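You operate a simulated robot arm through the tools that you are given. There is no shell and no other tool.

You run a simulated two-armed robot. Do the job below in one go: nothing can be reset, and whatever is moved stays where it is left.

Task
Test the blue 9 SEC damper in the lid jig and sort it GOOD or FAULT.
Fine: latch it in, lift the lid by hand, drop it once; 4 to 12 seconds goes in the GOOD tray, else the FAULT tray; lever back to HOLD, latch left free. Set down upright: what you pick out.

It is judged by the outcome, as a careful person would: the job done as asked, and still so three seconds after it is handed in. It fails if anything else is knocked over, pushed out of place, dropped, spilled or broken. Lids that push on must go on centred and level and be pressed home; caps that screw on are set level and turned clockwise until they are tight.

Robot
Two 7-joint arms with two-finger parallel grippers on one trunk that stands fixed in place. Base frame: the origin is at the foot of the trunk, x ahead of it, y to its left, z up. Readings come in m, rad, newtons and seconds.
The left shoulder is at [0.071, 0.156, 1.255], the right one opposite. Each reaches about 1.231 m from its shoulder. Payload 3.91 kg a hand.
The tool frame of a hand sits at the grasp point between the pads (the TCP): z along the fingers, y along the line on which they close. The tips reach 0.03 m beyond it. The gripper opens to 0.11 m. The fingers are 0.02 m wide and 0.01 m thick; the gripper's body (0.048 by 0.112 m) begins 0.055 m behind the TCP.
Orientation is told as [roll, pitch, yaw] about the base's x, y, z axes, in that order, counted from this pose: with the fingers straight down and closing along the base's y, the tool's x points along the base's -x, its y along +y and its z along -z.

Tools
- The arms move only by the tool servo_tool. It takes "left_series", "right_series" or both (then of equal length, played together; a hand with none holds still); each is a list of rows, each a list of 7 numbers: the shift along the tool's x, y, z in units of 40 mm (1.0 is 40 mm), then the turn, a rotation vector about the tool's x, y, z in units of 5 degrees (1.0 is 5 degrees), then the finger opening in m, from 0 to 0.11. In form: [[tx, ty, tz, wx, wy, wz, fingers], ...]. A call has 1 to 20 rows; each row shifts and turns the commanded pose from where the row before left it, along the tool's axes as they then stand. A call with a number of a shift or a turn outside -1 to 1 is refused whole. A row lasts 0.2 s, in which the tool goes at most 0.05 m and 0.15 rad; a call with a longer step from one row to the next is refused whole, and so is a gripper value outside its range. Where a pose cannot be reached the arm comes as near as it can. A force on the tool above 90 N (or 10 N above the force at the start of the call, whichever is more), or a blocked arm, ends the call early, and 0.2 s more pass. The fingers move at their own pace (about 0.108 m/s each) and stop on an object; they squeeze with about 21 N. The grip force told is the motor's: it shows also when the fingers shut on nothing. Time passes only in rows, and 0.2 s behind the last, so rows that do not move let the fingers close. The reply holds the time, the measured pose of the TCP, the force on the tool along the base axes, the opening and the grip force, in the units named above and with some noise, with the torque about the TCP (base axes, N m) and any sound that the robot's microphone picked up, and new pictures: "views" is both (left out), scene, wrist or none (wrist: the cameras of the hands that moved).
- Cameras (640 x 400 px; columns grow to the right, rows downward): "scene" is now at [0.139, -0.0221, 1.4906]; the picture's right is [-0.26, -0.97, 0.00], its down [-0.48, 0.13, -0.87] and it looks along [0.84, -0.22, -0.49] (base axes); focal length 214 px, centre (320, 200). "left" rides on the left gripper at [0.072, -0.017, -0.103] in its tool frame; the picture's right is [0.23, 0.97, 0.00], its down [-0.76, 0.18, -0.62] and it looks along [-0.61, 0.14, 0.78] (tool axes); focal length 222 px, centre (320, 200). "right" rides on the right gripper at [0.072, 0.017, -0.103] in its tool frame; the picture's right is [-0.23, 0.97, 0.00], its down [-0.76, -0.18, -0.62] and it looks along [-0.61, -0.14, 0.78] (tool axes); focal length 222 px, centre (320, 200). There is no depth. A picture from a camera that has moved, and an enlarged one, comes with that camera's place and axes in the base frame and with its lens.
- lift_body(by): slides the trunk up (or, below 0, down) by that many m; the arms and the scene camera ride with it, the base frame stays. It gives what a move gives, with no picture.
- turn_head(pan, tilt): turns the head with the scene camera to pan (to the left, within 1.501 rad either way) and tilt (down, from -0.506 to 1.204), counted from straight ahead of the robot. It gives what a move gives, and a new picture of the scene camera.
- enlarge(camera, box): a new picture of the part [left, top, right, bottom] of that camera's present view, enlarged. No time passes.
- close_job(): hands the job in; it is judged then, once.

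Nothing tells you positions but the pictures and the camera data. Unless the task says otherwise, let go and move clear before handing in.

The tools are called after "Request:" by a JSON object that holds its "op" and its "data". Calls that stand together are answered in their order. servo_tool: Moves the arms, as the interface text tells. Its arguments: {"type":"object","properties":{"left_series":{"type":"array"},"right_series":{"type":"array"},"views":{"type":"string","enum":["both","scene","wrist","none"]}},"required":[]} The other tools are called the same way: lift_body (by) moves the trunk up or down; turn_head (pan, tilt) turns the head that bears the scene camera; enlarge (camera, box) takes an enlarged picture of a part of a camera's view; close_job () hands the job in.

At the start:

```text
time_s: 0.0
left_tcp_pos: [0.8752, 0.1481, 1.463]
left_tool_rot: [0.001, -0.001, 0.0]
left_wrist_force: [-0.4, 0.4, 0.2]
left_wrist_torque: [0.02, -0.01, -0.01]
left_grip_width: 0.1101
left_grip_force: 0.0
right_tcp_pos: [0.6245, -0.3023, 1.4519]
right_tool_rot: [-0.001, 0.0, -0.001]
right_wrist_force: [-0.4, -0.1, 0.1]
right_wrist_torque: [0.01, 0.01, 0.04]
right_grip_width: 0.11
right_grip_force: 0.1
trunk travel left (down, up): [-0.7, 0.24]
head pan, tilt (commanded): [-0.258, 0.513]
```

scene: 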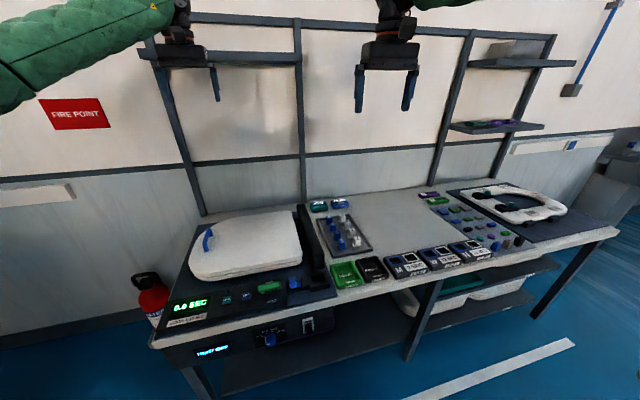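
right: 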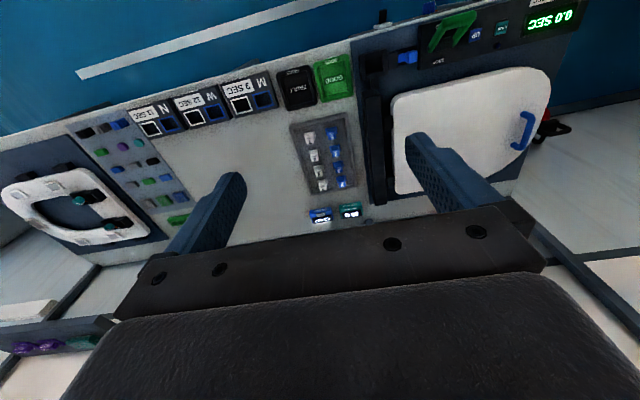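
left: 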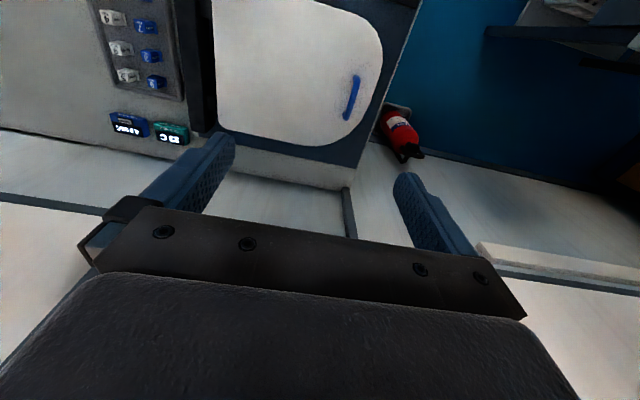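

I see a bench with a lid jig on the left, trays of dampers in the middle, and a toilet-seat-like jig on the right. I will take enlarged pictures to read labels before moving.

Request:
{"op": "enlarge", "data": {"camera": "scene", "box": [150, 180, 350, 370]}}

Request:
{"op": "enlarge", "data": {"camera": "scene", "box": [290, 170, 550, 300]}}

Request:
{"op": "enlarge", "data": {"camera": "right", "box": [270, 0, 600, 230]}}

Request:
{"op": "enlarge", "data": {"camera": "right", "box": [60, 50, 370, 240]}}

Request:
{"op": "enlarge", "data": {"camera": "left", "box": [80, 0, 240, 160]}}

```text
2.11 times, centred on (250, 275) of scene
camera zoom: at [0.139, -0.0221, 1.4906], right [-0.26, -0.97, 0.0], down [-0.48, 0.13, -0.87], along [0.84, -0.22, -0.49], focal length 452 px, centre (467, 42)
```

zoom: 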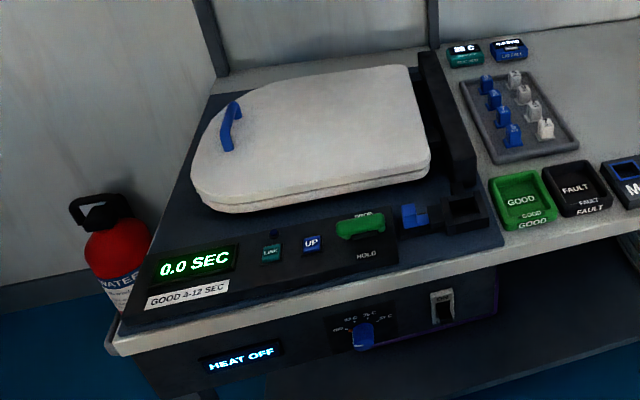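

```text
2.46 times, centred on (420, 235) of scene
camera zoom: at [0.139, -0.0221, 1.4906], right [-0.26, -0.97, 0.0], down [-0.48, 0.13, -0.87], along [0.84, -0.22, -0.49], focal length 528 px, centre (74, 114)
```

zoom: 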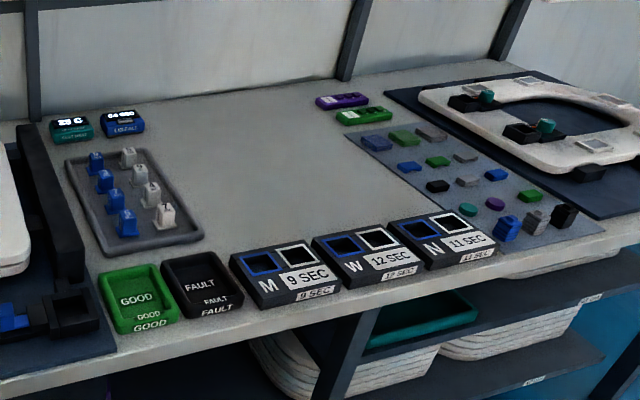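

```text
1.74 times, centred on (435, 115) of right
camera zoom: at [0.5533, -0.2854, 1.5566], right [0.23, 0.97, 0.0], down [0.76, -0.18, 0.62], along [0.61, -0.14, -0.78], focal length 386 px, centre (120, 348)
```

zoom: 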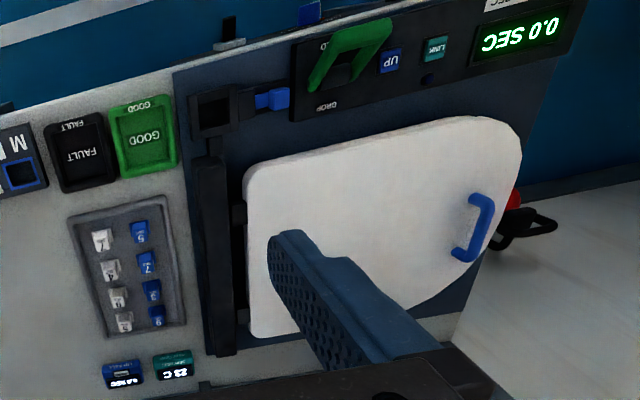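

```text
2.06 times, centred on (215, 145) of right
camera zoom: at [0.5533, -0.2854, 1.5566], right [0.23, 0.97, 0.0], down [0.76, -0.18, 0.62], along [0.61, -0.14, -0.78], focal length 459 px, centre (537, 314)
```

zoom: 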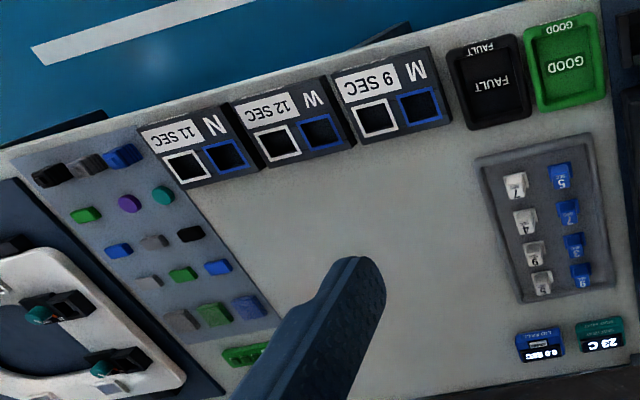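

```text
2.50 times, centred on (160, 80) of left
camera zoom: at [0.8025, 0.1308, 1.5669], right [-0.23, 0.97, 0.0], down [0.76, 0.18, 0.62], along [0.61, 0.14, -0.78], focal length 555 px, centre (720, 500)
```

zoom: 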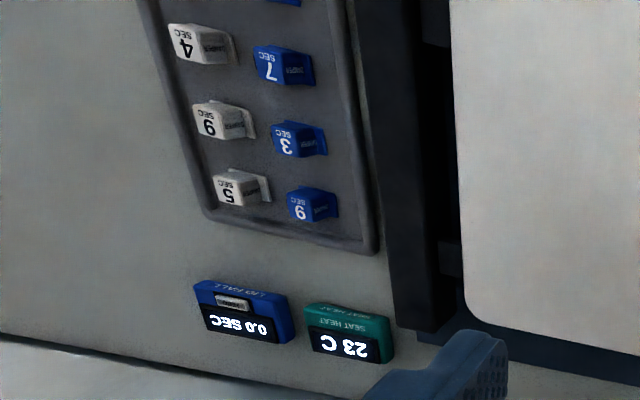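

The rack holds blue and white dampers with numbers; 6 and 9 could be confused, so I will zoom further on the rack from the scene camera (upright view).

Request:
{"op": "enlarge", "data": {"camera": "scene", "box": [305, 195, 385, 260]}}

Request:
{"op": "enlarge", "data": {"camera": "left", "box": [90, 0, 190, 100]}}

Request:
{"op": "enlarge", "data": {"camera": "right", "box": [285, 105, 375, 235]}}

Request:
{"op": "enlarge", "data": {"camera": "scene", "box": [255, 260, 345, 320]}}

```text
6.15 times, centred on (345, 228) of scene
camera zoom: at [0.139, -0.0221, 1.4906], right [-0.26, -0.97, 0.0], down [-0.48, 0.13, -0.87], along [0.84, -0.22, -0.49], focal length 1320 px, centre (166, 31)
```

zoom: 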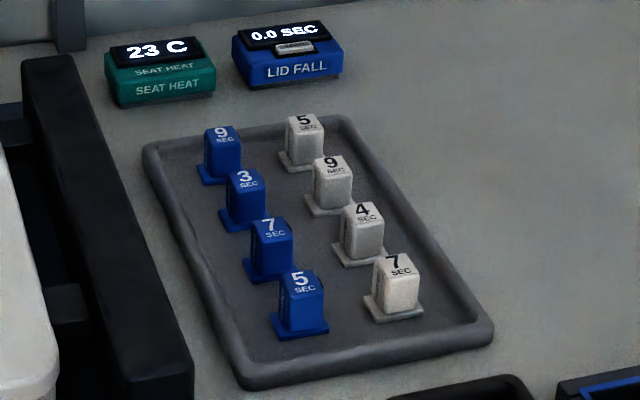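

```text
4.00 times, centred on (140, 50) of left
camera zoom: at [0.8025, 0.1308, 1.5669], right [-0.23, 0.97, 0.0], down [0.76, 0.18, 0.62], along [0.61, 0.14, -0.78], focal length 888 px, centre (1040, 800)
```

zoom: 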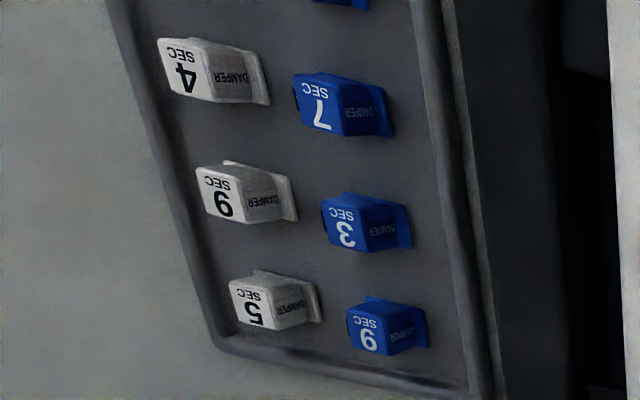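

```text
3.08 times, centred on (330, 170) of right
camera zoom: at [0.5533, -0.2854, 1.5566], right [0.23, 0.97, 0.0], down [0.76, -0.18, 0.62], along [0.61, -0.14, -0.78], focal length 684 px, centre (289, 292)
```

zoom: 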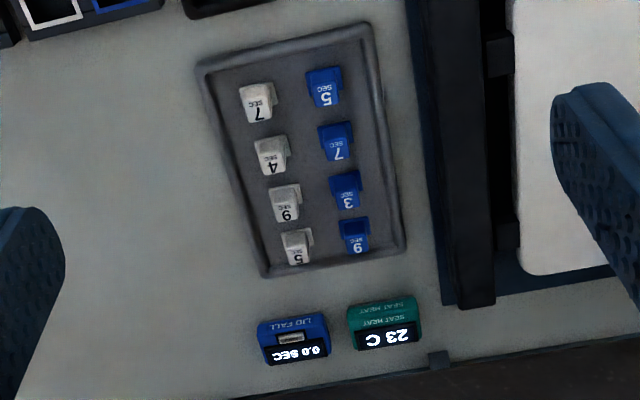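

```text
6.67 times, centred on (300, 290) of scene
camera zoom: at [0.139, -0.0221, 1.4906], right [-0.26, -0.97, 0.0], down [-0.48, 0.13, -0.87], along [0.84, -0.22, -0.49], focal length 1430 px, centre (453, -400)
```

zoom: 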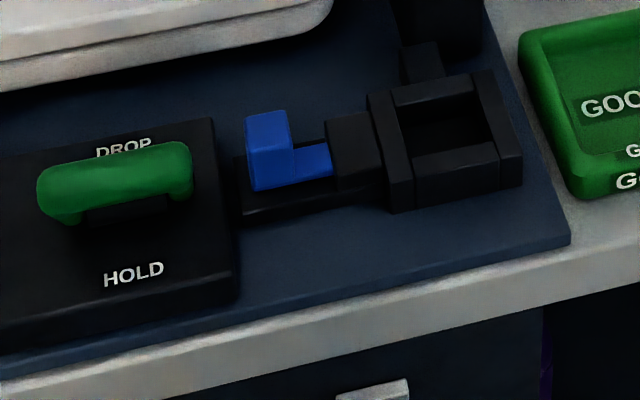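

The blue 9 SEC damper is the rearmost blue one in the rack (about x 1.07, y -0.32), the jig's socket with its blue latch is near x 0.70, y 0.0, and the lid handle is near x 0.98, y 0.27. I turn the head to see the jig better.

Request:
{"op": "turn_head", "data": {"pan": 0.1, "tilt": 0.75}}

```text
time_s: 0.8
left_tcp_pos: [0.874, 0.1488, 1.4637]
left_tool_rot: [0.0, 0.0, 0.0]
left_wrist_force: [0.2, 0.3, 0.0]
left_wrist_torque: [0.01, -0.03, -0.02]
left_grip_width: 0.1101
left_grip_force: 0.0
right_tcp_pos: [0.6236, -0.3029, 1.4537]
right_tool_rot: [0.001, 0.001, 0.0]
right_wrist_force: [0.0, 0.3, 0.2]
right_wrist_torque: [0.02, -0.01, 0.0]
right_grip_width: 0.1099
right_grip_force: 0.0
trunk travel left (down, up): [-0.7, 0.24]
head pan, tilt (commanded): [0.099, 0.75]
camera scene: at [0.1338, 0.0092, 1.47], right [0.1, -1.0, 0.0], down [-0.68, -0.07, -0.73], along [0.73, 0.07, -0.68], focal length 214 px, centre (320, 200)
```

scene: 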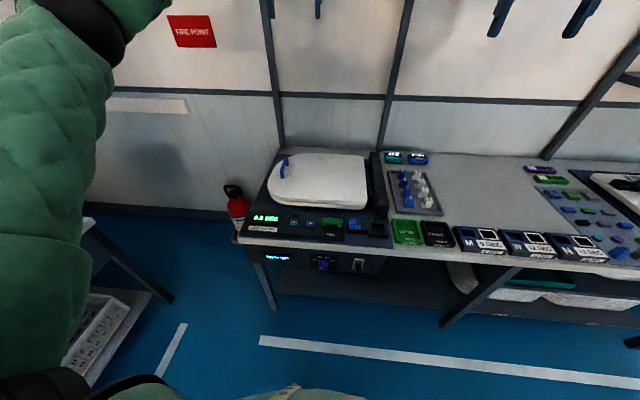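

The jig and rack are now in the middle of the view. I zoom in on the jig and its control panel.

Request:
{"op": "enlarge", "data": {"camera": "scene", "box": [235, 145, 395, 245]}}

Request:
{"op": "enlarge", "data": {"camera": "scene", "box": [280, 205, 400, 280]}}

Request:
{"op": "enlarge", "data": {"camera": "scene", "box": [365, 145, 485, 255]}}

```text
4.00 times, centred on (315, 195) of scene
camera zoom: at [0.1338, 0.0092, 1.47], right [0.1, -1.0, 0.0], down [-0.68, -0.07, -0.73], along [0.73, 0.07, -0.68], focal length 858 px, centre (340, 220)
```

zoom: 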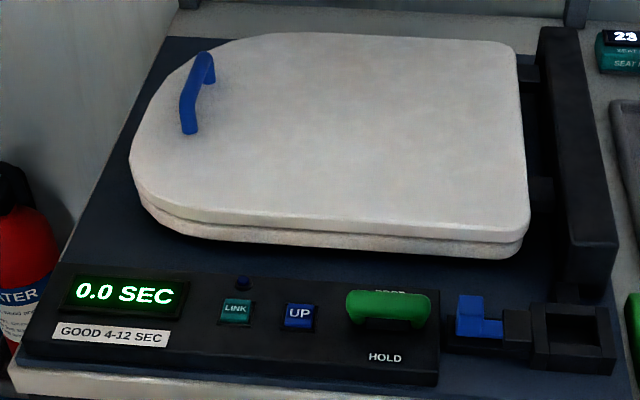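

```text
5.33 times, centred on (340, 242) of scene
camera zoom: at [0.1338, 0.0092, 1.47], right [0.1, -1.0, 0.0], down [-0.68, -0.07, -0.73], along [0.73, 0.07, -0.68], focal length 1144 px, centre (213, -27)
```

zoom: 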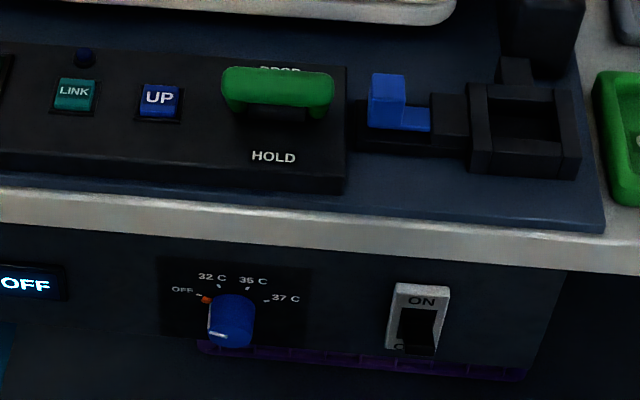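

```text
3.64 times, centred on (425, 200) of scene
camera zoom: at [0.1338, 0.0092, 1.47], right [0.1, -1.0, 0.0], down [-0.68, -0.07, -0.73], along [0.73, 0.07, -0.68], focal length 780 px, centre (-62, 200)
```

zoom: 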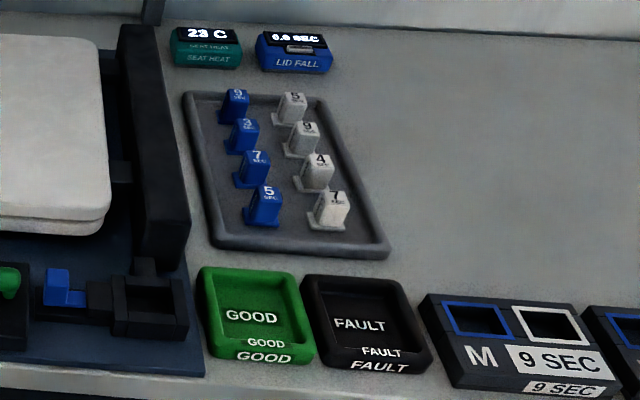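

The lever's green handle is near HOLD/DROP marks and the latch is the blue slider beside the socket. I bring both wrist cameras closer: the left above the panel, the right above the rack.

Request:
{"op": "servo_tool", "data": {"left_series": [[0.779, -0.206, 0.654, 0, 0, 0, 0.11], [0.779, -0.206, 0.654, 0, 0, 0, 0.11], [0.779, -0.206, 0.654, 0, 0, 0, 0.11], [0.779, -0.206, 0.654, 0, 0, 0, 0.11], [0.779, -0.206, 0.654, 0, 0, 0, 0.11], [0.779, -0.206, 0.654, 0, 0, 0, 0.11], [0.779, -0.206, 0.654, 0, 0, 0, 0.11], [0.779, -0.206, 0.654, 0, 0, 0, 0.11], [0.779, -0.206, 0.654, 0, 0, 0, 0.11], [0.779, -0.206, 0.654, 0, 0, 0, 0.11], [0.779, -0.206, 0.654, 0, 0, 0, 0.11], [0.779, -0.206, 0.654, 0, 0, 0, 0.11]], "right_series": [[-0.481, 0.075, 0.952, 0, 0, 0, 0.11], [-0.481, 0.075, 0.952, 0, 0, 0, 0.11], [-0.481, 0.075, 0.952, 0, 0, 0, 0.11], [-0.481, 0.075, 0.952, 0, 0, 0, 0.11], [-0.481, 0.075, 0.952, 0, 0, 0, 0.11], [-0.481, 0.075, 0.952, 0, 0, 0, 0.11], [-0.481, 0.075, 0.952, 0, 0, 0, 0.11], [-0.481, 0.075, 0.952, 0, 0, 0, 0.11], [-0.481, 0.075, 0.952, 0, 0, 0, 0.11], [-0.481, 0.075, 0.952, 0, 0, 0, 0.11], [-0.481, 0.075, 0.952, 0, 0, 0, 0.11], [-0.481, 0.075, 0.952, 0, 0, 0, 0.11]], "views": "both"}}

```text
time_s: 3.4
left_tcp_pos: [0.5008, 0.0487, 1.1492]
left_tool_rot: [0.0, 0.001, -0.002]
left_wrist_force: [0.2, -0.2, -0.2]
left_wrist_torque: [0.0, 0.06, 0.01]
left_grip_width: 0.1101
left_grip_force: 0.1
right_tcp_pos: [0.8565, -0.2684, 0.9957]
right_tool_rot: [0.0, 0.001, -0.002]
right_wrist_force: [0.8, -1.0, -0.1]
right_wrist_torque: [0.0, -0.01, 0.0]
right_grip_width: 0.11
right_grip_force: 0.1
trunk travel left (down, up): [-0.7, 0.24]
head pan, tilt (commanded): [0.099, 0.75]
camera scene: at [0.1359, 0.0084, 1.4699], right [0.1, -0.99, 0.0], down [-0.68, -0.07, -0.73], along [0.73, 0.07, -0.68], focal length 214 px, centre (320, 200)
camera right: at [0.7848, -0.2518, 1.1002], right [0.23, 0.97, 0.0], down [0.76, -0.18, 0.62], along [0.61, -0.14, -0.78], focal length 222 px, centre (320, 200)
camera left: at [0.4289, 0.0307, 1.2522], right [-0.23, 0.97, 0.0], down [0.76, 0.18, 0.62], along [0.61, 0.14, -0.78], focal length 222 px, centre (320, 200)
```

scene: 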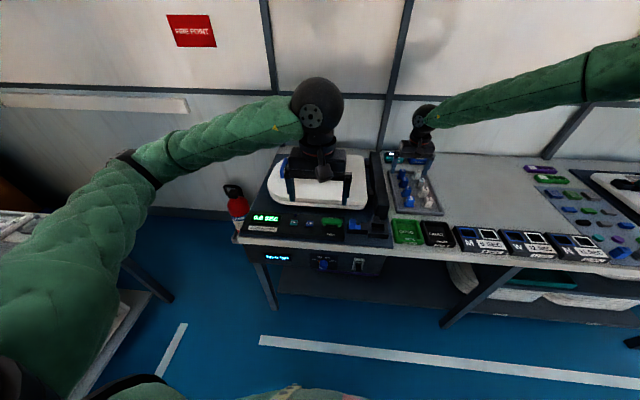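
right: 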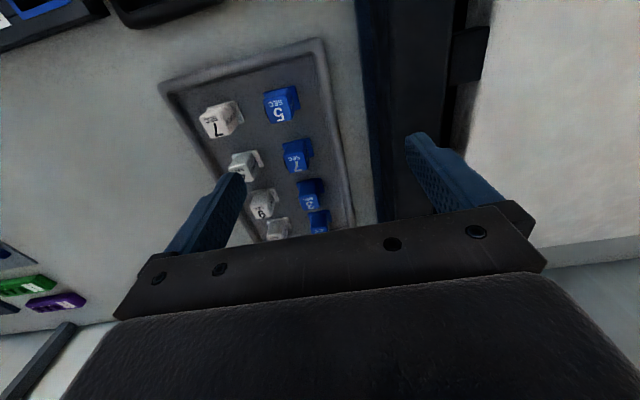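
left: 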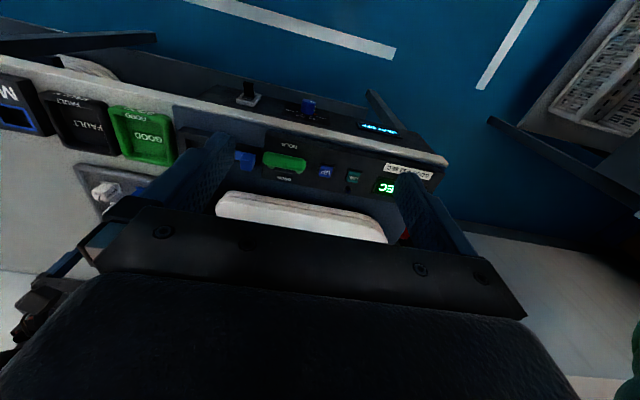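

The blue 9 is at the rear of the rack, partly hidden by the gripper now. I enlarge the lever, latch and socket in the left view.

Request:
{"op": "enlarge", "data": {"camera": "left", "box": [225, 110, 405, 220]}}

Request:
{"op": "enlarge", "data": {"camera": "right", "box": [150, 30, 370, 250]}}

Request:
{"op": "enlarge", "data": {"camera": "scene", "box": [290, 200, 400, 270]}}

```text
3.56 times, centred on (315, 165) of left
camera zoom: at [0.4289, 0.0307, 1.2522], right [-0.23, 0.97, 0.0], down [0.76, 0.18, 0.62], along [0.61, 0.14, -0.78], focal length 790 px, centre (338, 324)
```

zoom: 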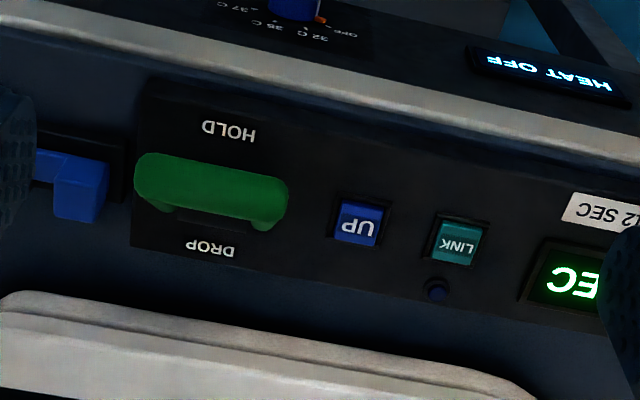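

```text
1.82 times, centred on (260, 140) of right
camera zoom: at [0.7848, -0.2518, 1.1002], right [0.23, 0.97, 0.0], down [0.76, -0.18, 0.62], along [0.61, -0.14, -0.78], focal length 404 px, centre (429, 309)
```

zoom: 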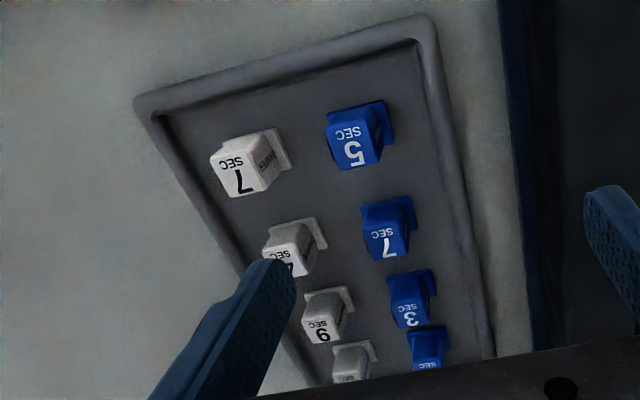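

```text
5.71 times, centred on (345, 235) of scene
camera zoom: at [0.1359, 0.0084, 1.4699], right [0.1, -0.99, 0.0], down [-0.68, -0.07, -0.73], along [0.73, 0.07, -0.68], focal length 1226 px, centre (177, 0)
```

zoom: 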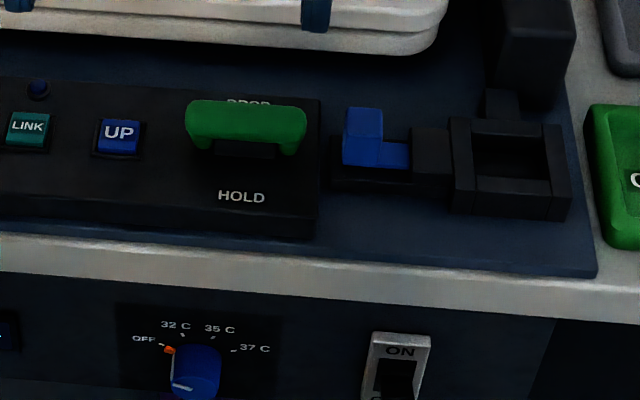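

The lever's handle leans to the robot side, toward HOLD, so it is at HOLD now. I raise the right camera to see the blue 9 and move the left camera over the lid handle.

Request:
{"op": "servo_tool", "data": {"left_series": [[-0.905, 0.485, 0.13, 0, 0, 0, 0.11], [-0.905, 0.485, 0.13, 0, 0, 0, 0.11], [-0.905, 0.485, 0.13, 0, 0, 0, 0.11], [-0.905, 0.485, 0.13, 0, 0, 0, 0.11], [-0.905, 0.485, 0.13, 0, 0, 0, 0.11], [-0.905, 0.485, 0.13, 0, 0, 0, 0.11], [-0.905, 0.485, 0.13, 0, 0, 0, 0.11], [-0.905, 0.485, 0.13, 0, 0, 0, 0.11], [-0.905, 0.485, 0.13, 0, 0, 0, 0.11], [-0.905, 0.485, 0.13, 0, 0, 0, 0.11]], "right_series": [[-0.109, -0.08, -0.26, 0, 0, 0, 0.11], [-0.109, -0.08, -0.26, 0, 0, 0, 0.11], [-0.109, -0.08, -0.26, 0, 0, 0, 0.11], [-0.109, -0.08, -0.26, 0, 0, 0, 0.11], [-0.109, -0.08, -0.26, 0, 0, 0, 0.11], [-0.109, -0.08, -0.26, 0, 0, 0, 0.11], [-0.109, -0.08, -0.26, 0, 0, 0, 0.11], [-0.109, -0.08, -0.26, 0, 0, 0, 0.11], [-0.109, -0.08, -0.26, 0, 0, 0, 0.11], [-0.109, -0.08, -0.26, 0, 0, 0, 0.11]], "views": "wrist"}}

Request:
{"op": "enlarge", "data": {"camera": "right", "box": [230, 80, 390, 220]}}

Request:
{"op": "enlarge", "data": {"camera": "left", "box": [220, 80, 420, 230]}}

```text
time_s: 5.6
left_tcp_pos: [0.8629, 0.2445, 1.0954]
left_tool_rot: [0.0, 0.001, 0.0]
left_wrist_force: [0.1, -0.7, -0.1]
left_wrist_torque: [0.0, 0.02, 0.01]
left_grip_width: 0.1103
left_grip_force: 0.0
right_tcp_pos: [0.9008, -0.298, 1.0987]
right_tool_rot: [0.001, 0.001, 0.001]
right_wrist_force: [-0.3, -1.0, 0.3]
right_wrist_torque: [0.02, 0.0, -0.01]
right_grip_width: 0.1101
right_grip_force: 0.1
trunk travel left (down, up): [-0.7, 0.24]
head pan, tilt (commanded): [0.099, 0.75]
camera right: at [0.8282, -0.2812, 1.2032], right [0.23, 0.97, 0.0], down [0.76, -0.18, 0.62], along [0.61, -0.14, -0.78], focal length 222 px, centre (320, 200)
camera left: at [0.7909, 0.2267, 1.1995], right [-0.23, 0.97, 0.0], down [0.76, 0.18, 0.62], along [0.61, 0.14, -0.78], focal length 222 px, centre (320, 200)
```

right: 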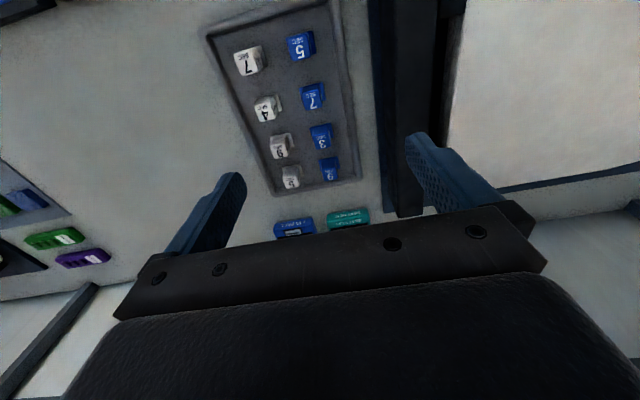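
left: 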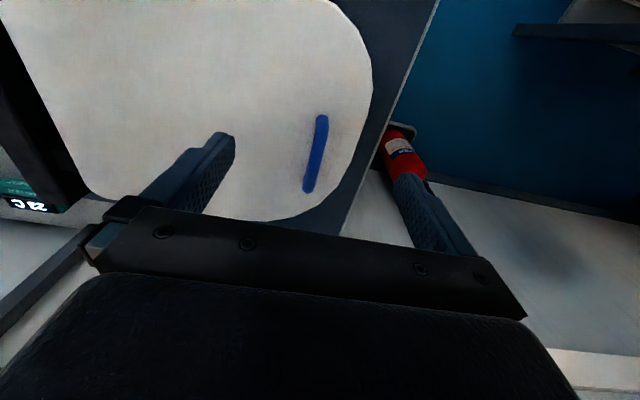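

```text
2.86 times, centred on (310, 150) of right
camera zoom: at [0.8282, -0.2812, 1.2032], right [0.23, 0.97, 0.0], down [0.76, -0.18, 0.62], along [0.61, -0.14, -0.78], focal length 635 px, centre (349, 343)
```

zoom: 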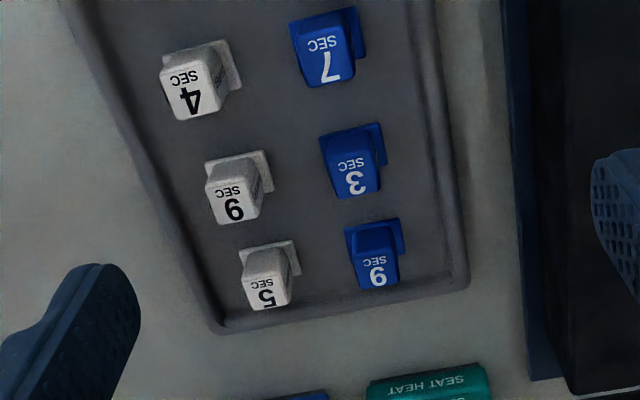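

```text
2.67 times, centred on (320, 155) of left
camera zoom: at [0.7909, 0.2267, 1.1995], right [-0.23, 0.97, 0.0], down [0.76, 0.18, 0.62], along [0.61, 0.14, -0.78], focal length 592 px, centre (320, 320)
```

zoom: 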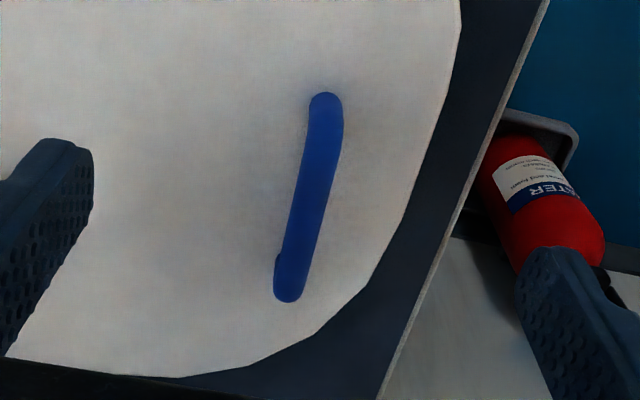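

The dampers' tops come out at z about 0.848 with the blue 9 at about (1.048, -0.315). I zoom in further to understand the damper's shape and flange.

Request:
{"op": "enlarge", "data": {"camera": "right", "box": [295, 110, 365, 190]}}

Request:
{"op": "enlarge", "data": {"camera": "right", "box": [220, 20, 340, 120]}}

Request:
{"op": "enlarge", "data": {"camera": "scene", "box": [340, 200, 400, 250]}}

```text
5.00 times, centred on (330, 150) of right
camera zoom: at [0.8282, -0.2812, 1.2032], right [0.23, 0.97, 0.0], down [0.76, -0.18, 0.62], along [0.61, -0.14, -0.78], focal length 1111 px, centre (270, 450)
```

zoom: 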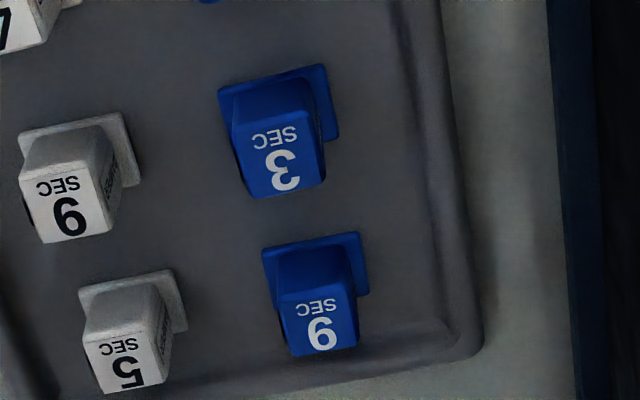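

```text
4.00 times, centred on (280, 70) of right
camera zoom: at [0.8282, -0.2812, 1.2032], right [0.23, 0.97, 0.0], down [0.76, -0.18, 0.62], along [0.61, -0.14, -0.78], focal length 888 px, centre (480, 720)
```

zoom: 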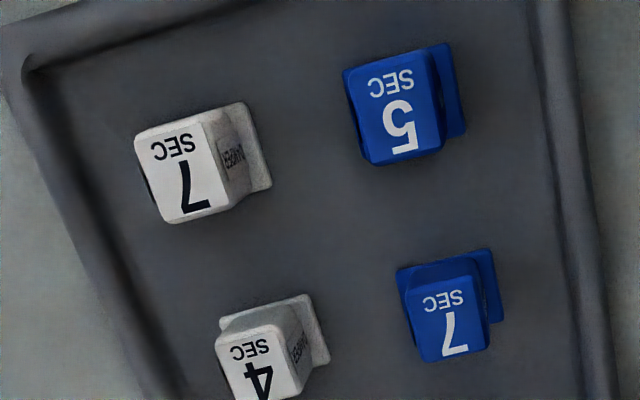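

```text
8.00 times, centred on (370, 225) of scene
camera zoom: at [0.1347, 0.0094, 1.4698], right [0.1, -0.99, 0.0], down [-0.68, -0.07, -0.73], along [0.73, 0.07, -0.68], focal length 1716 px, centre (-80, 0)
```

zoom: 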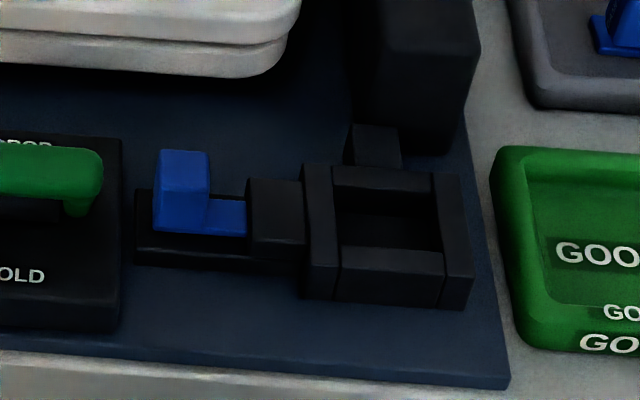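

The damper has a body about 28 mm wide on a 40 mm square flange; the socket is a square frame about 0.05 m inside. I move the right camera over the socket and latch for a close look.

Request:
{"op": "servo_tool", "data": {"right_series": [[0.83, 0.453, 0.283, 0, 0, 0, 0.11], [0.83, 0.453, 0.283, 0, 0, 0, 0.11], [0.83, 0.453, 0.283, 0, 0, 0, 0.11], [0.83, 0.453, 0.283, 0, 0, 0, 0.11], [0.83, 0.453, 0.283, 0, 0, 0, 0.11], [0.83, 0.453, 0.283, 0, 0, 0, 0.11], [0.83, 0.453, 0.283, 0, 0, 0, 0.11], [0.83, 0.453, 0.283, 0, 0, 0, 0.11], [0.83, 0.453, 0.283, 0, 0, 0, 0.11]], "views": "wrist"}}

Request:
{"op": "enlarge", "data": {"camera": "right", "box": [220, 80, 440, 220]}}

Request:
{"op": "enlarge", "data": {"camera": "right", "box": [270, 130, 370, 200]}}

```text
time_s: 7.6
left_tcp_pos: [0.8628, 0.2454, 1.0957]
left_tool_rot: [0.0, 0.001, 0.0]
left_wrist_force: [-0.1, -0.5, 0.0]
left_wrist_torque: [0.0, 0.02, 0.02]
left_grip_width: 0.11
left_grip_force: 0.1
right_tcp_pos: [0.5986, -0.1326, 0.9996]
right_tool_rot: [0.002, -0.002, -0.002]
right_wrist_force: [-0.4, 0.4, -0.5]
right_wrist_torque: [0.01, -0.02, -0.02]
right_grip_width: 0.1101
right_grip_force: 0.1
trunk travel left (down, up): [-0.7, 0.24]
head pan, tilt (commanded): [0.099, 0.75]
camera right: at [0.5275, -0.1157, 1.1046], right [0.23, 0.97, 0.0], down [0.76, -0.18, 0.62], along [0.61, -0.14, -0.78], focal length 222 px, centre (320, 200)
```

right: 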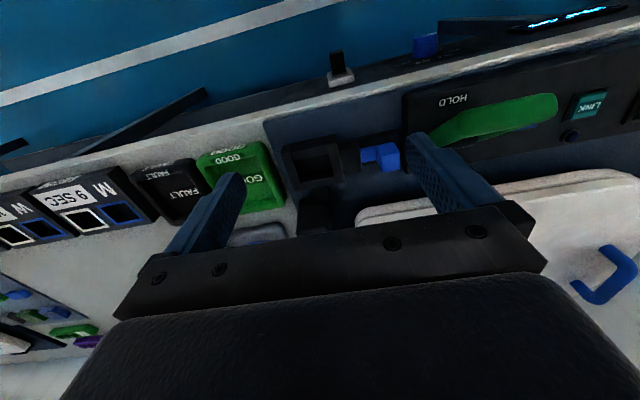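

```text
2.86 times, centred on (330, 150) of right
camera zoom: at [0.5275, -0.1157, 1.1046], right [0.23, 0.97, 0.0], down [0.76, -0.18, 0.62], along [0.61, -0.14, -0.78], focal length 635 px, centre (291, 343)
```

zoom: 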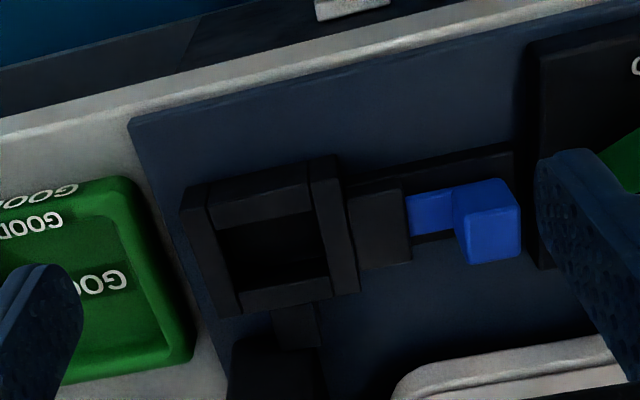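

```text
5.71 times, centred on (320, 165) of right
camera zoom: at [0.5275, -0.1157, 1.1046], right [0.23, 0.97, 0.0], down [0.76, -0.18, 0.62], along [0.61, -0.14, -0.78], focal length 1269 px, centre (320, 400)
```

zoom: 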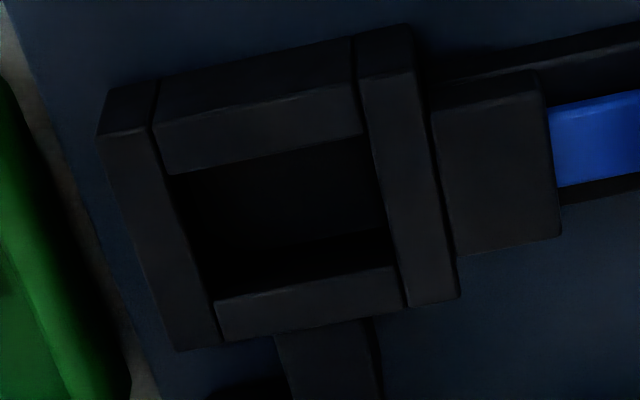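

The socket frame's top is near z 0.84, centre about (0.678, -0.159), with little clearance, so I want exact numbers. I put the right camera directly above the socket for a straight-down view.

Request:
{"op": "servo_tool", "data": {"right_series": [[-0.959, -0.278, 0, 0, 0, 0, 0.11], [-0.959, -0.278, 0, 0, 0, 0, 0.11], [-0.959, -0.278, 0, 0, 0, 0, 0.11], [-0.959, -0.278, 0, 0, 0, 0, 0.11], [0, 0, 0, 0, 0, 0, 0.11]], "views": "wrist"}}

Request:
{"op": "enlarge", "data": {"camera": "right", "box": [240, 0, 400, 100]}}

Request:
{"op": "enlarge", "data": {"camera": "right", "box": [280, 0, 360, 50]}}

Request:
{"op": "enlarge", "data": {"camera": "right", "box": [340, 0, 560, 140]}}

```text
time_s: 8.8
left_tcp_pos: [0.8601, 0.2436, 1.0959]
left_tool_rot: [0.0, 0.001, 0.001]
left_wrist_force: [-0.2, 0.2, -0.4]
left_wrist_torque: [0.01, 0.01, -0.01]
left_grip_width: 0.11
left_grip_force: 0.1
right_tcp_pos: [0.7547, -0.1798, 0.9978]
right_tool_rot: [0.0, -0.002, 0.001]
right_wrist_force: [0.6, 0.3, 0.0]
right_wrist_torque: [0.0, 0.03, 0.02]
right_grip_width: 0.1099
right_grip_force: 0.0
trunk travel left (down, up): [-0.7, 0.24]
head pan, tilt (commanded): [0.099, 0.75]
camera right: at [0.6831, -0.1629, 1.1014], right [0.23, 0.97, 0.0], down [0.76, -0.18, 0.62], along [0.61, -0.14, -0.78], focal length 222 px, centre (320, 200)
```

right: 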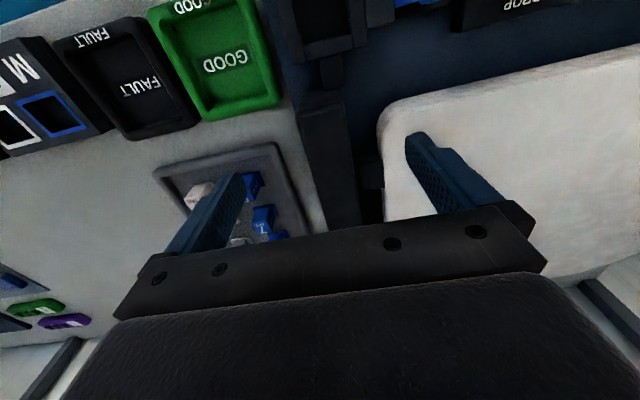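

```text
4.00 times, centred on (320, 50) of right
camera zoom: at [0.6831, -0.1629, 1.1014], right [0.23, 0.97, 0.0], down [0.76, -0.18, 0.62], along [0.61, -0.14, -0.78], focal length 888 px, centre (320, 800)
```

zoom: 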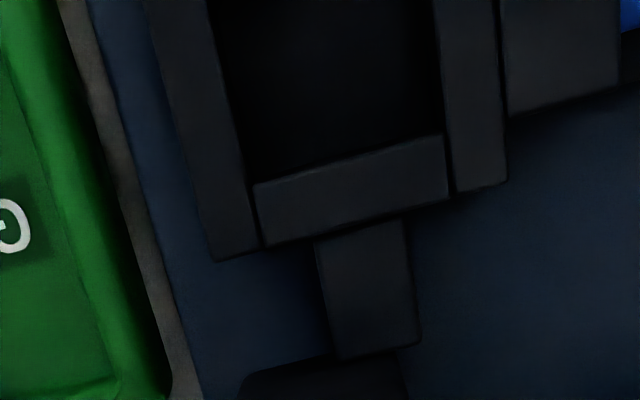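

```text
8.00 times, centred on (320, 25) of right
camera zoom: at [0.6831, -0.1629, 1.1014], right [0.23, 0.97, 0.0], down [0.76, -0.18, 0.62], along [0.61, -0.14, -0.78], focal length 1777 px, centre (320, 1600)
```

zoom: 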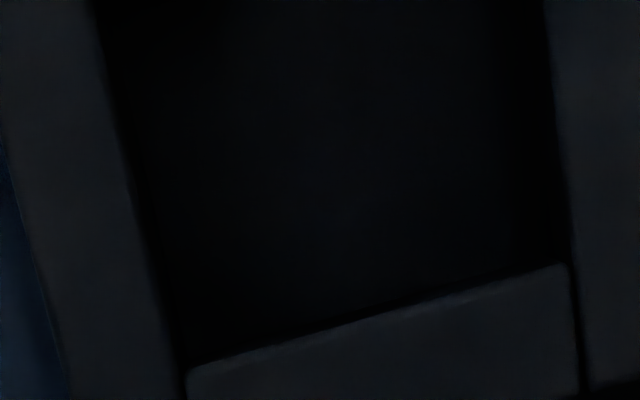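

```text
2.86 times, centred on (450, 70) of right
camera zoom: at [0.6831, -0.1629, 1.1014], right [0.23, 0.97, 0.0], down [0.76, -0.18, 0.62], along [0.61, -0.14, -0.78], focal length 635 px, centre (-51, 571)
```

zoom: 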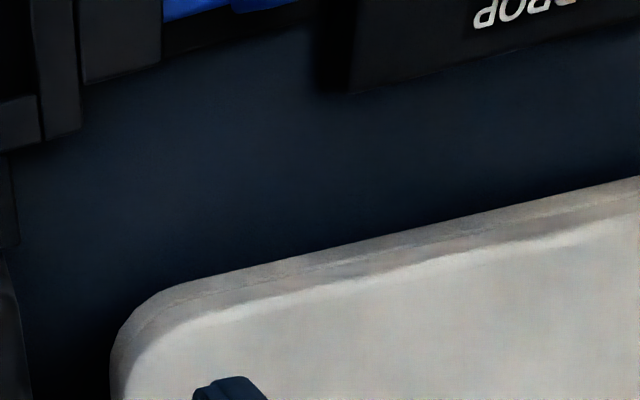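

The socket opening comes out centred at about (0.678, -0.160), 0.036 by 0.048 m, top z 0.838. Now the same straight-down look over the blue 9 damper.

Request:
{"op": "servo_tool", "data": {"right_series": [[0, 0, -0.75, 0, 0, 0, 0.11], [-0.9205, -0.377, -0.05, 0, 0, 0, 0.11], [-0.9205, -0.377, -0.05, 0, 0, 0, 0.11], [-0.9205, -0.377, -0.05, 0, 0, 0, 0.11], [-0.9205, -0.377, -0.05, 0, 0, 0, 0.11], [-0.9205, -0.377, -0.05, 0, 0, 0, 0.11], [-0.9205, -0.377, -0.05, 0, 0, 0, 0.11], [-0.9205, -0.377, -0.05, 0, 0, 0, 0.11], [-0.9205, -0.377, -0.05, 0, 0, 0, 0.11], [-0.9205, -0.377, -0.05, 0, 0, 0, 0.11], [-0.9205, -0.377, -0.05, 0, 0, 0, 0.11], [0, 0, 0, 0, 0, 0, 0.11]], "views": "both"}}

Request:
{"op": "enlarge", "data": {"camera": "right", "box": [270, 0, 370, 65]}}

Request:
{"op": "enlarge", "data": {"camera": "scene", "box": [330, 110, 470, 230]}}

```text
time_s: 11.4
left_tcp_pos: [0.8631, 0.2453, 1.0971]
left_tool_rot: [0.0, 0.002, 0.0]
left_wrist_force: [0.1, -0.3, -0.3]
left_wrist_torque: [0.02, -0.02, -0.02]
left_grip_width: 0.1101
left_grip_force: 0.1
right_tcp_pos: [0.9759, -0.3914, 1.0985]
right_tool_rot: [-0.001, -0.001, 0.001]
right_wrist_force: [-0.7, -0.4, 0.1]
right_wrist_torque: [-0.03, 0.01, 0.0]
right_grip_width: 0.11
right_grip_force: 0.2
right hand out of reach, approached as far as the arm can: row 5, 6, 7, 8, 9, 10, 11
trunk travel left (down, up): [-0.7, 0.24]
head pan, tilt (commanded): [0.099, 0.75]
camera scene: at [0.1341, 0.0097, 1.4699], right [0.1, -0.99, 0.0], down [-0.68, -0.07, -0.73], along [0.73, 0.07, -0.68], focal length 214 px, centre (320, 200)
camera right: at [0.9048, -0.3748, 1.2017], right [0.23, 0.97, 0.0], down [0.76, -0.18, 0.62], along [0.61, -0.14, -0.78], focal length 222 px, centre (320, 200)
```

scene: 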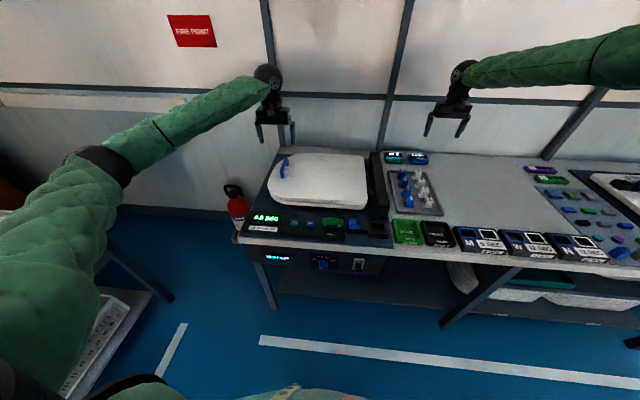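
right: 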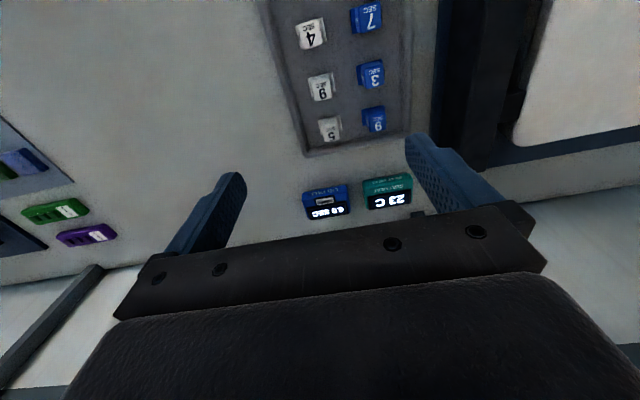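

```text
6.15 times, centred on (320, 32) of right
camera zoom: at [0.9048, -0.3748, 1.2017], right [0.23, 0.97, 0.0], down [0.76, -0.18, 0.62], along [0.61, -0.14, -0.78], focal length 1367 px, centre (320, 1231)
```

zoom: 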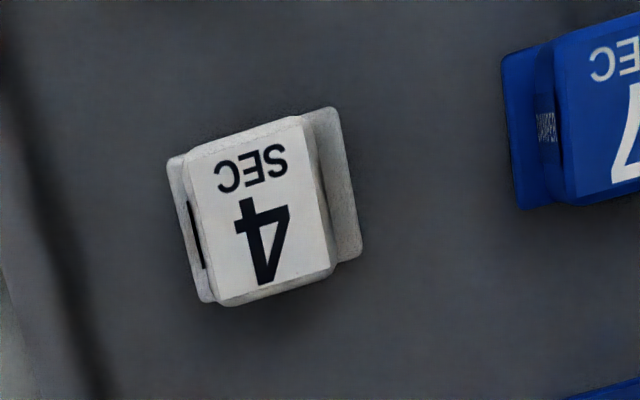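

```text
3.33 times, centred on (400, 170) of scene
camera zoom: at [0.1341, 0.0097, 1.4699], right [0.1, -0.99, 0.0], down [-0.68, -0.07, -0.73], along [0.73, 0.07, -0.68], focal length 715 px, centre (53, 300)
```

zoom: 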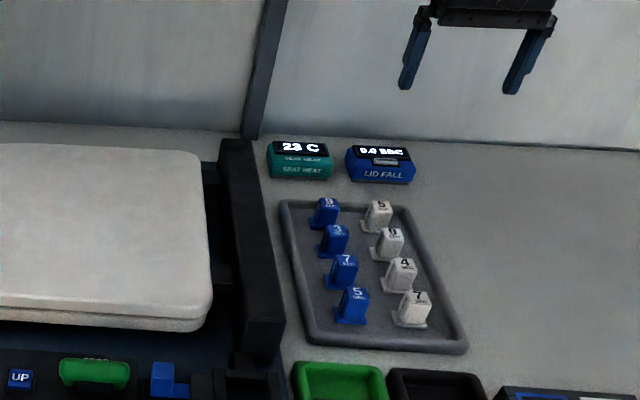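

The straight-down pose over the blue 9 is beyond the arm's reach, so I will come at it with the hand tilted about 25° forward. I back off and tilt, then check where the hand stands.

Request:
{"op": "servo_tool", "data": {"right_series": [[1, 0, 0, 0, 0, 0, 0.11], [1, 0, 0, 0, 0, 0, 0.11], [1, 0, 0, 0, 0, 0, 0.11], [0, 0, 0, 0, -1, 0, 0.11], [0, 0, 0, 0, -1, 0, 0.11], [0, 0, 0, 0, -1, 0, 0.11], [0, 0, 0, 0, -1, 0, 0.11], [0, 0, 0, 0, -1, 0, 0.11], [0, 0, 0, 0, 0, 0, 0.11]], "views": "both"}}

```text
time_s: 13.4
left_tcp_pos: [0.8617, 0.2451, 1.0962]
left_tool_rot: [0.001, 0.002, 0.0]
left_wrist_force: [0.3, 0.8, 0.6]
left_wrist_torque: [0.01, -0.02, -0.03]
left_grip_width: 0.1101
left_grip_force: 0.1
right_tcp_pos: [0.86, -0.3917, 1.0989]
right_tool_rot: [-0.001, -0.437, 0.0]
right_wrist_force: [0.2, 0.4, 0.3]
right_wrist_torque: [-0.01, 0.02, -0.01]
right_grip_width: 0.1101
right_grip_force: 0.1
trunk travel left (down, up): [-0.7, 0.24]
head pan, tilt (commanded): [0.099, 0.75]
camera scene: at [0.1343, 0.0093, 1.4699], right [0.1, -0.99, 0.0], down [-0.68, -0.07, -0.73], along [0.73, 0.07, -0.68], focal length 214 px, centre (320, 200)
camera right: at [0.7503, -0.3753, 1.1622], right [0.21, 0.97, 0.1], down [0.43, -0.18, 0.89], along [0.88, -0.14, -0.45], focal length 222 px, centre (320, 200)
```

scene: 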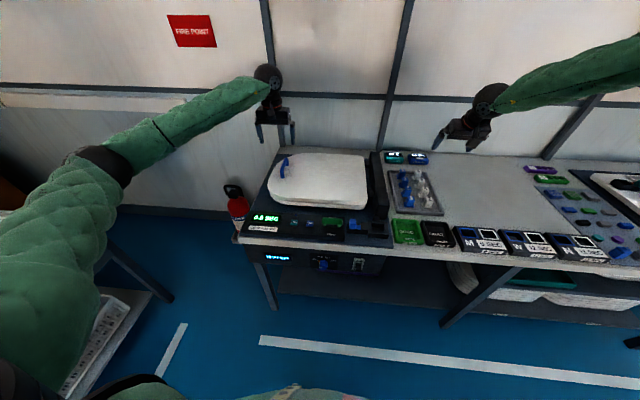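
right: 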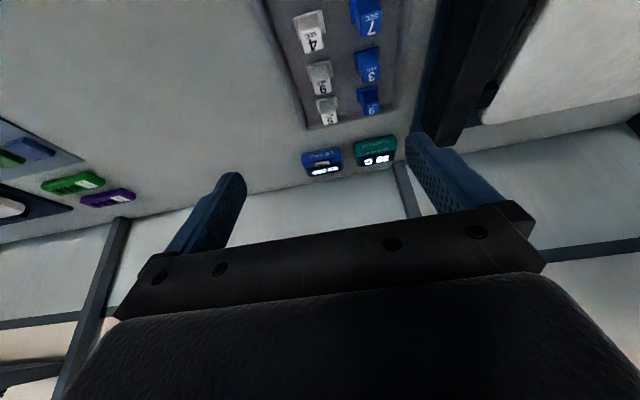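

The hand is now tilted 25° at (0.86, -0.39, 1.10) and the dampers are in view. I zoom on the blue 9 from here to fix its place.

Request:
{"op": "enlarge", "data": {"camera": "right", "box": [330, 60, 410, 130]}}

Request:
{"op": "enlarge", "data": {"camera": "right", "box": [250, 0, 450, 200]}}

```text
5.71 times, centred on (370, 95) of right
camera zoom: at [0.7503, -0.3753, 1.1622], right [0.21, 0.97, 0.1], down [0.43, -0.18, 0.89], along [0.88, -0.14, -0.45], focal length 1269 px, centre (34, 800)
```

zoom: 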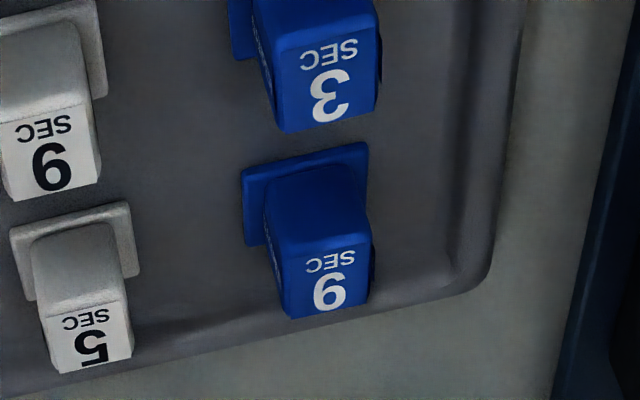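

```text
2.00 times, centred on (350, 100) of right
camera zoom: at [0.7503, -0.3753, 1.1622], right [0.21, 0.97, 0.1], down [0.43, -0.18, 0.89], along [0.88, -0.14, -0.45], focal length 444 px, centre (260, 400)
```

zoom: 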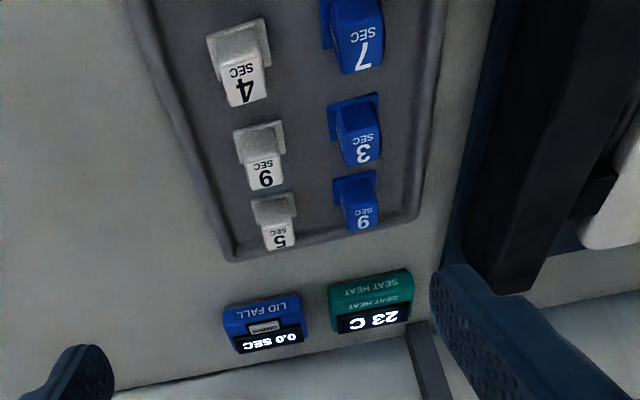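

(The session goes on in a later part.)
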